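You operate a simulated robot arm through the tools that you are given. There is no shell and no other tool. Be economical: measure what you need, move in short steps, check, and stop when the job is done.

Carry out the task below with a simulated robot arm. There is one attempt and no reset: what you move stays moved.

Task
Take the black band and leave it on the blue machine tray.
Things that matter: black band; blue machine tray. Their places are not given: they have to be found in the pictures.

It is judged by the outcome, as a careful person would: the job done as asked, and still so three seconds after it is handed in. It fails if anything else is knocked over, pushed out of place, dropped, spilled or broken.

Robot
A 7-joint arm with a two-finger parallel gripper, fixed in place. Base frame: the origin is at the foot of the arm, x ahead of it, y to its left, z up; the work surface is at about z = 0. Units: mm, degrees, N and s.
With the tool pointing down near the work surface it reaches from about 240 to 620 mm from the base axis. Its first joint turns from -66.0 to 66.0 degrees. Payload 2.6 kg.
Tool frame: the origin (TCP) lies between the finger pads and is the grasp point; the fingertips stand 30 mm ahead of it; z points along the fingers, y is the line along which they close. Largest opening 94 mm; finger width 28, thickness 10; the body of the gripper, 50 by 96 mm, starts 55 mm behind the TCP.
Orientation is that of the tool frame in the base frame, as [roll, pitch, yaw] about the fixed x, y, z axes, in that order (R = Rz(yaw) Ry(pitch) Rx(roll)). With the fingers straight down and closing along the base's y, the tool's x points along the base's -x, its y along +y and its z along -z.

Tools
- The arm moves only by the tool apply_moves. Its argument "plan" is a list of rows, each an object of numbers (a shift or turn left out is 0, a gripper value left out holds the last): "rx", "ry", "rz": the turn, a rotation vector about the base's x, y, z in degrees; "tx", "ty", "tz": the shift along the base's x, y, z in cm; "gripper": the gripper command, from -1 (fully open) to 1 (shut), values between in proportion. In form: [{"rx": .., "ry": .., "rz": .., "tx": .., "ty": .., "tz": .., "gripper": ..}, ...]. A call has 1 to 10 rows; each row shifts and turns the commanded pose from where the row before left it. Rows are played at 5 a second. More than 50 mm and 8.6 degrees between two rows, or a gripper value outside its range, and nothing of the call is played. A pose out of reach is approached as far as the arm can. The call stops where the force on the tool passes 40 N (or 10 N more than at its start, if that is more) or the arm is blocked; 0.2 s more then pass. The fingers move at their own pace (about 72 mm/s each) and stop on an object; they squeeze with about 26 N. The grip force told is the motor's: it shows also when the fingers shut on nothing. Time passes only in rows, and 0.2 s behind the last, so rows that do not move let the fingers close. It gives the time, the measured TCP pose, the force on the tool (base axes), the opening and the grip force at its end, in the units of the frame above (readings bear some noise), and new pictures: "pictures" is both (left out), scene, wrist or none.
- Cameras (640 x 400 px; columns grow to the right, rows downward): "scene" is fixed at [22.9, 419.3, 568.7]; the picture's right is [-0.89, -0.46, 0.00], its down [-0.23, 0.43, -0.87] and it looks along [0.41, -0.77, -0.49] (base axes); focal length 312 px, centre (320, 200). "wrist" rides on the gripper at [-37, 0, -58] in the tool frame; the picture's right is [0.00, -1.00, 0.00], its down [0.97, 0.00, -0.24] and it looks along [0.24, 0.00, 0.97] (tool axes); focal length 218 px, centre (320, 200).
- probe_pixels(camera, pixels): for up to 12 pixels [column, row] of the newest picture of that camera ("zoom" is the newest enlarged one), the place [x, y, z] in the base frame of the surface seen there, good to about 3 mm. No time passes.
- inspect(camera, box): a new picture of the part [left, top, right, bottom] of that camera's present view, enlarged. No time passes.
- sign_off(): hands the job in; it is judged then, once.

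Work in short steps. Measure before you move; look again where a grasp or a placing could have gone wrong, and mend it. You have 60 turns and 120 pictures in all, those below and enlarged ones among them. Open the gripper and draw the arm clear of the work before you hand the job in, unless the task says otherwise; then end with one line.

The tools are called after "Request:" as a command line: name --argument value ..., lists and objects as JSON in quotes. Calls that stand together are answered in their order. apply_moves: Moves the arm, as the interface text tells. Its arguments: {"type":"object","properties":{"plan":{"type":"array","items":{"type":"object","properties":{"rx":{"type":"number"},"ry":{"type":"number"},"rz":{"type":"number"},"tx":{"type":"number"},"ty":{"type":"number"},"tz":{"type":"number"},"gripper":{"type":"number"}}}},"pictures":{"type":"string","enum":["both","scene","wrist","none"]}},"required":["plan"]} The other tools are called the same way: probe_pixels (camera, pixels) gives the place of the surface under pixels of a picture; inspect (camera, box) takes an enlarged picture of a part of a camera's view; sign_off () hands the job in.

At the start:

```text
t: 0.0
eef_pos: [439.9, -159.9, 285.5]
orientation: [-180.0, 0.0, 179.9]
ft_force: [0.9, 0.2, 0.4]
opening: 94.1
grasp_force: 0.1
```

scene: 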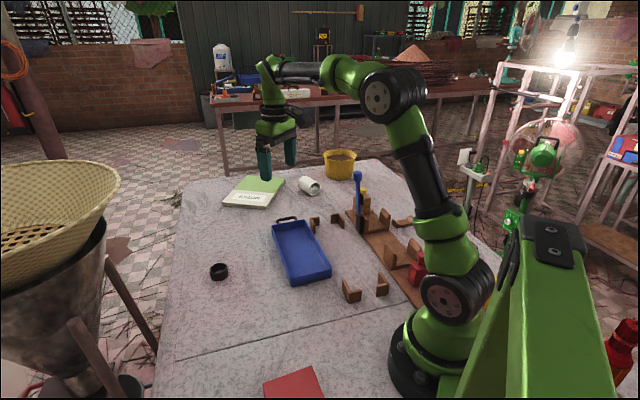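
wrist: 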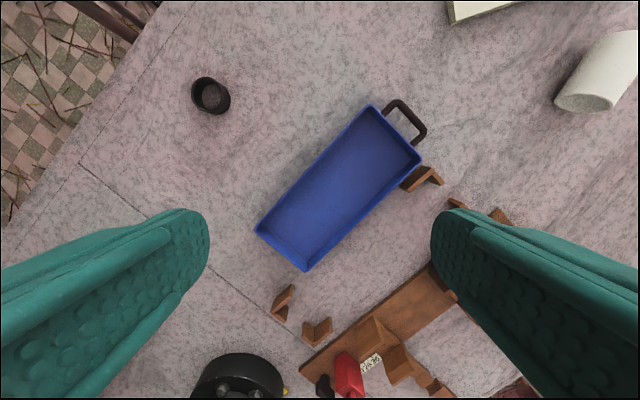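

The black band looks like the black ring at scene (219,271); the blue tray is at (300,250). I will enlarge and probe both.

Request:
inspect --camera "scene" --box '[180, 200, 360, 312]'

Request:
probe_pixels --camera "scene" --pixels '[[219, 264], [219, 271], [211, 272], [228, 271], [219, 279], [300, 250], [276, 226], [305, 222], [330, 268], [292, 282], [200, 290]]'

Request:
inspect --camera "wrist" --box '[170, 60, 250, 130]'

Request:
probe_pixels --camera "wrist" --pixels '[[211, 96], [193, 95], [229, 97], [211, 78], [211, 114], [340, 190], [370, 107], [420, 155], [258, 230], [305, 268], [380, 140], [300, 235]]'

```text
3.56 times, centred on (270, 256) of scene
```

zoom: 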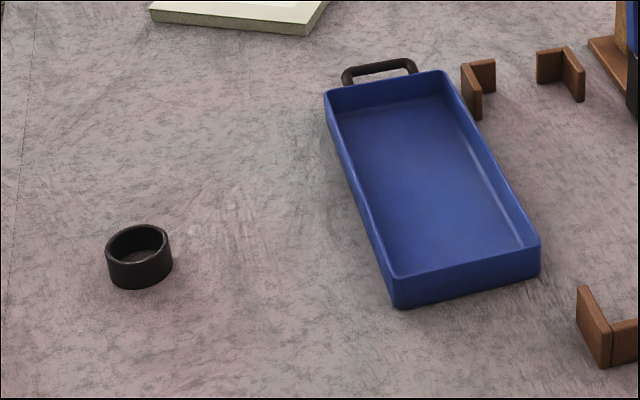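

```text
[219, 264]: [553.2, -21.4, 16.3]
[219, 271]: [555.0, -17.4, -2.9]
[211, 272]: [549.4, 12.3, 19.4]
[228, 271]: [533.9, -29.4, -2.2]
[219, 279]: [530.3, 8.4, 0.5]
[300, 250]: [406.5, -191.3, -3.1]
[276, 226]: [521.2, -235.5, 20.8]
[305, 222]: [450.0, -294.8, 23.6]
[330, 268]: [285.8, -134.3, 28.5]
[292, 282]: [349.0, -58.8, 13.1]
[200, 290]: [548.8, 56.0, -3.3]
```

```text
5.71 times, centred on (210, 95) of wrist
```

zoom: 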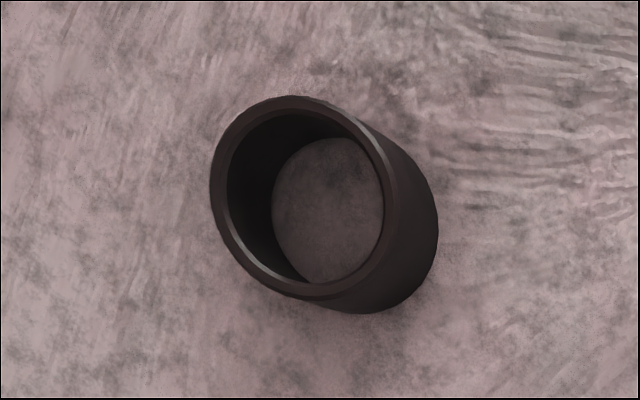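

```text
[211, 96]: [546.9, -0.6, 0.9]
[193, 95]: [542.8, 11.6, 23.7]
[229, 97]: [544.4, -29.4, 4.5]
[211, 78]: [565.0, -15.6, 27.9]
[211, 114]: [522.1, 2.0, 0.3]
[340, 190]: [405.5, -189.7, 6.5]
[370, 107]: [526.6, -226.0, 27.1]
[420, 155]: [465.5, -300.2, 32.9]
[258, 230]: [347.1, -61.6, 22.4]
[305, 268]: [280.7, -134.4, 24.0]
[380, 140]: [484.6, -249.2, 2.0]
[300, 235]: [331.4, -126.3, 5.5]
```

The band is a standing ring, centre about (544,-9), Ø44 mm and about 27 mm high. The tray centre is near (405,-180), with its long axis about 137° from x. I'll move above the band, turning the fingers to the tray's long axis, and check how tall the post beside the tray is.

Request:
probe_pixels --camera "scene" --pixels '[[358, 175], [359, 200], [359, 228], [314, 222], [338, 218], [365, 198]]'

Request:
apply_moves --plan '[{"tx": 1.733, "ty": 2.517, "tz": -2, "rz": 7.8, "gripper": -1}, {"tx": 1.733, "ty": 2.517, "tz": -2, "rz": 7.8}, {"tx": 1.733, "ty": 2.517, "tz": -2, "rz": 7.8}, {"tx": 1.733, "ty": 2.517, "tz": -2, "rz": 7.8}, {"tx": 1.733, "ty": 2.517, "tz": -2, "rz": 7.8}, {"tx": 1.733, "ty": 2.517, "tz": -2, "rz": 7.8}, {}, {}]'

```text
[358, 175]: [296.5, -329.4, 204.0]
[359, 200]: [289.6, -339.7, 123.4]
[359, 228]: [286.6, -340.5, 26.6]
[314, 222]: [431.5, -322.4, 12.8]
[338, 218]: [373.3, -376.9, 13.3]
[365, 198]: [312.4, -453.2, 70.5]
```

```text
t: 1.8
eef_pos: [544.2, -8.9, 165.6]
orientation: [179.9, 0.0, -133.2]
ft_force: [-0.5, 0.6, 0.2]
opening: 94.0
grasp_force: 0.1
```

scene: 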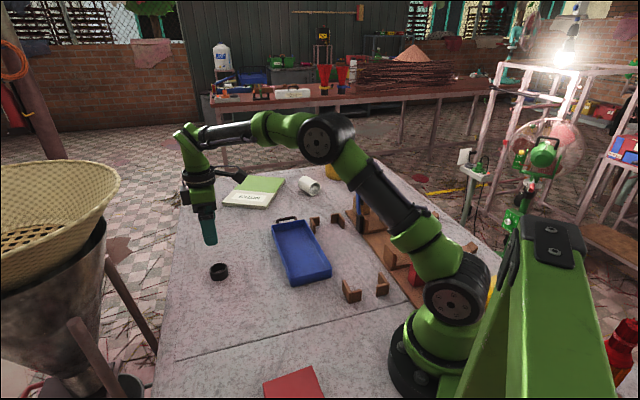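
wrist: 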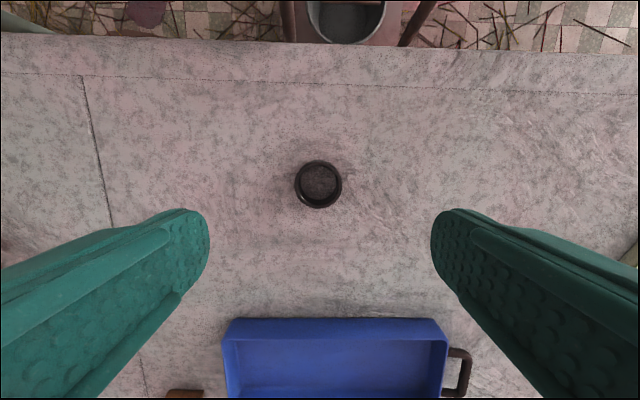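

The ring at wrist (319,184) is centred between the fingers and only ~3 mm off along tool x. I'll correct that, go down to TCP z ≈ 36 and close.

Request:
apply_moves --plan '[{"tx": 0.2, "ty": 0.25, "tz": -3.5}, {"tz": -3.5}, {"tz": -3}, {"tz": -2}, {"tz": -0.95}, {}, {"gripper": 1}, {}, {}, {}]'

```text
t: 4.0
eef_pos: [546.2, -5.8, 35.5]
orientation: [179.9, 0.0, -133.1]
ft_force: [-0.3, -0.6, 0.2]
opening: 44.3
grasp_force: 26.0
```

scene: 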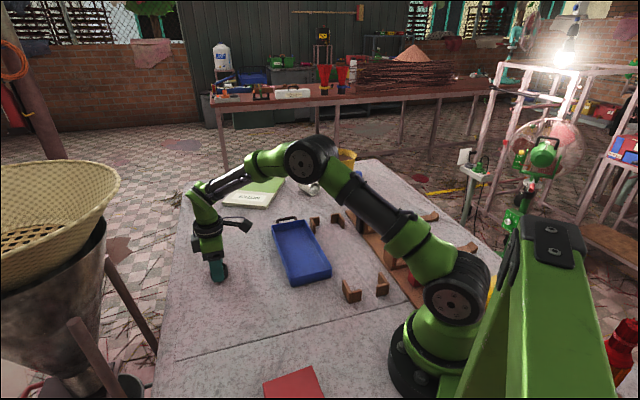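
wrist: 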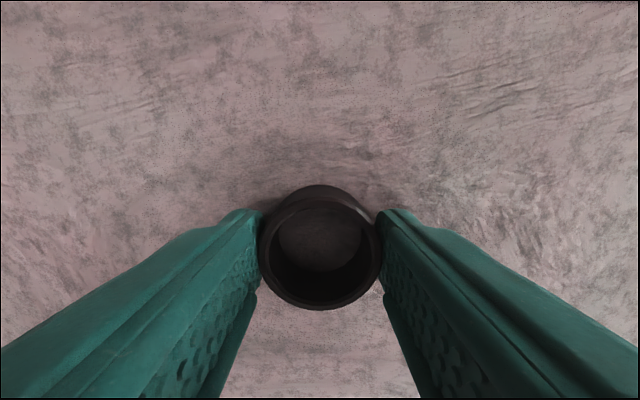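

The grip holds at 44.3 mm opening and 26 N. I'll lift and carry it over the tray centre.

Request:
apply_moves --plan '[{"tz": 2}, {"tz": 4}, {"tz": 4}, {"tx": -2.35, "ty": -2.9}, {"tx": -2.35, "ty": -2.9}, {"tx": -2.35, "ty": -2.9}, {"tx": -2.35, "ty": -2.9}, {"tx": -2.35, "ty": -2.9}, {"tx": -2.35, "ty": -2.9}, {}]'

```text
t: 6.2
eef_pos: [404.8, -182.0, 137.4]
orientation: [180.0, 0.0, -133.3]
ft_force: [0.9, -0.1, -0.6]
opening: 44.4
grasp_force: 26.1
```

scene: 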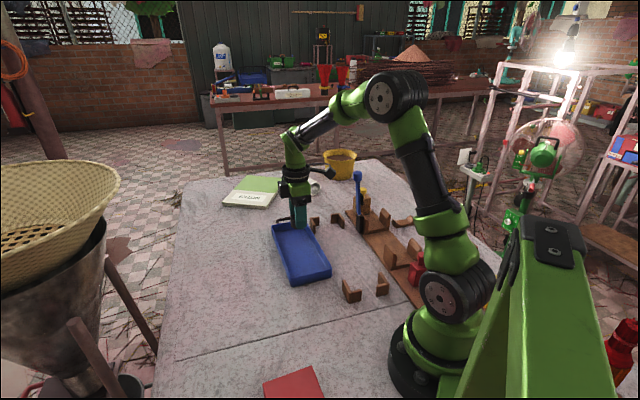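
wrist: 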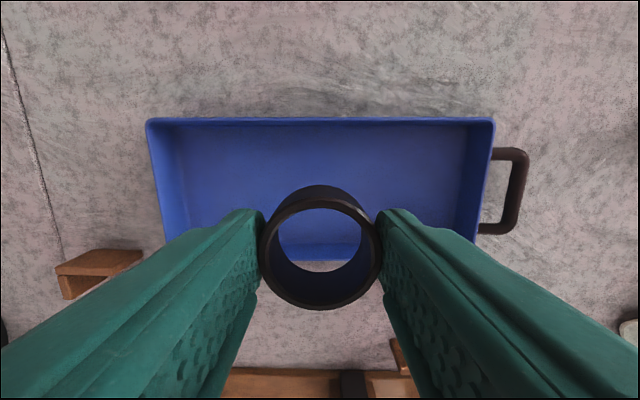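

The tray seems to lie centred on the tool axis. I'll probe its near wall (seen through the ring) and far wall to confirm before going down.

Request:
probe_pixels --camera "wrist" --pixels '[[320, 120], [320, 225], [320, 240], [320, 250], [320, 257], [240, 180], [400, 180]]'

Request:
inspect --camera "wrist" --box '[240, 170, 400, 310]'

```text
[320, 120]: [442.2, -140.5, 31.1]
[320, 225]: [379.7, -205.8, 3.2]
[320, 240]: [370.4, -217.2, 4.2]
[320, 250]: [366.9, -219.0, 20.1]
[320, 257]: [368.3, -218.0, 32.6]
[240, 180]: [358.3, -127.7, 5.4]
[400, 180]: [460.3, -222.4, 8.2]
```

```text
2.86 times, centred on (320, 240) of wrist
```

zoom: 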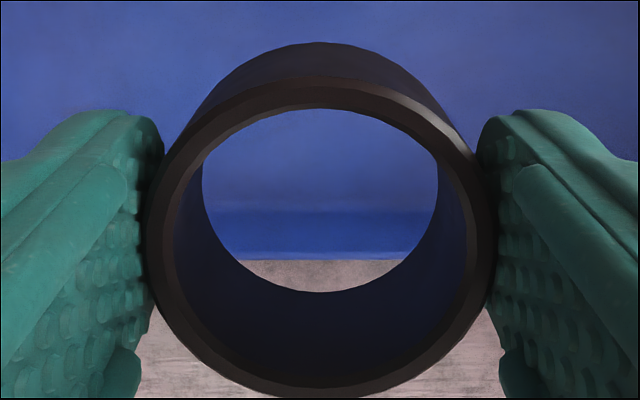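

Walls at about ±53 mm across and the floor at z ≈ 4, with the ring centred. I'll lower to TCP z ≈ 41.5, stopping short, and check.

Request:
apply_moves --plan '[{"tz": -3}, {"tz": -3}, {"tz": -2}, {"tz": -1}, {"tz": -0.5}, {}]'

```text
t: 7.6
eef_pos: [406.2, -178.5, 41.4]
orientation: [180.0, 0.1, -133.2]
ft_force: [0.7, -0.1, -0.1]
opening: 44.4
grasp_force: 25.8
```

scene: 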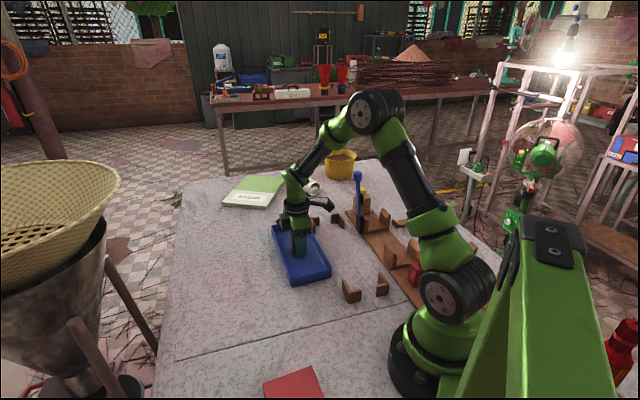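
wrist: 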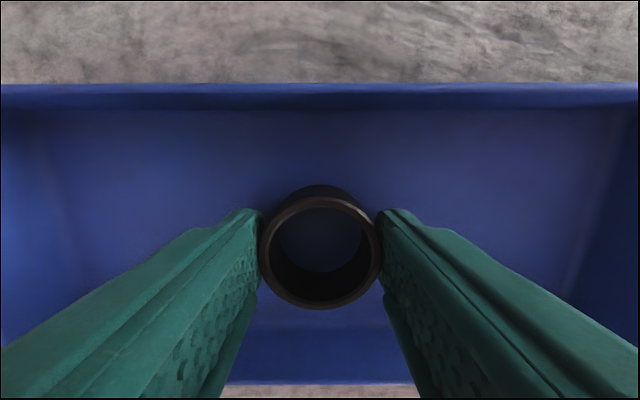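

No contact force yet and the ring is well inside the tray. I'll lower another 1 mm, open, then rise straight up.

Request:
apply_moves --plan '[{"tz": -0.1}, {}, {"gripper": -0.3}, {}, {}, {"tz": 2}, {"tz": 4}, {"tz": 4}, {"tz": 4}, {}]'

```text
t: 9.8
eef_pos: [403.9, -179.4, 179.5]
orientation: [180.0, 0.1, -133.2]
ft_force: [-0.7, 0.4, -0.3]
opening: 61.3
grasp_force: 0.0
```

scene: 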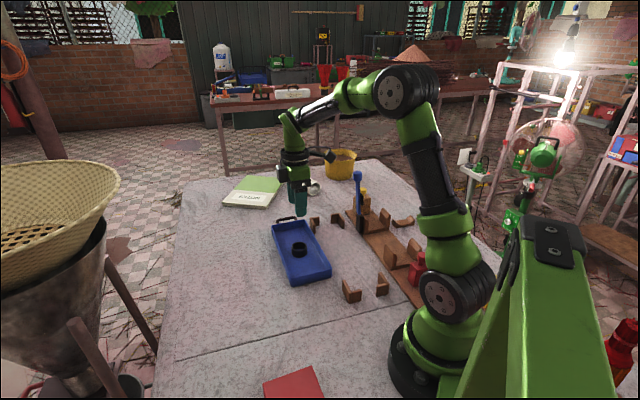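
wrist: 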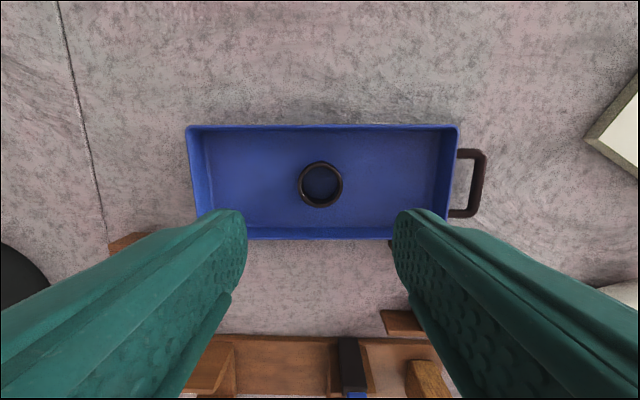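

The ring stands flat in the tray (wrist (320,184)) and the tray hasn't moved. I'll open the gripper and draw the arm further clear.

Request:
apply_moves --plan '[{"tz": 4, "gripper": -1}, {"tz": 4}, {"tx": 2, "ty": 3}, {"tx": 2, "ty": 3}, {}]' --pictures "scene"

```text
t: 11.0
eef_pos: [443.4, -116.9, 260.0]
orientation: [-180.0, 0.1, -133.3]
ft_force: [-0.5, 0.5, 0.9]
opening: 94.1
grasp_force: 0.1
```

scene: 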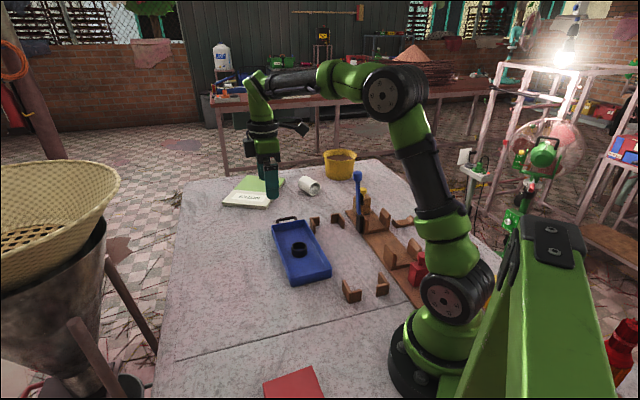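

The band rests in the tray at scene (299,249), everything else is in place, and the arm is clear, so I'm handing in.

Request:
sign_off

```text
The job is handed in.
```

The black band is standing flat in the middle of the blue machine tray, nothing else was moved, and the gripper is open and clear.
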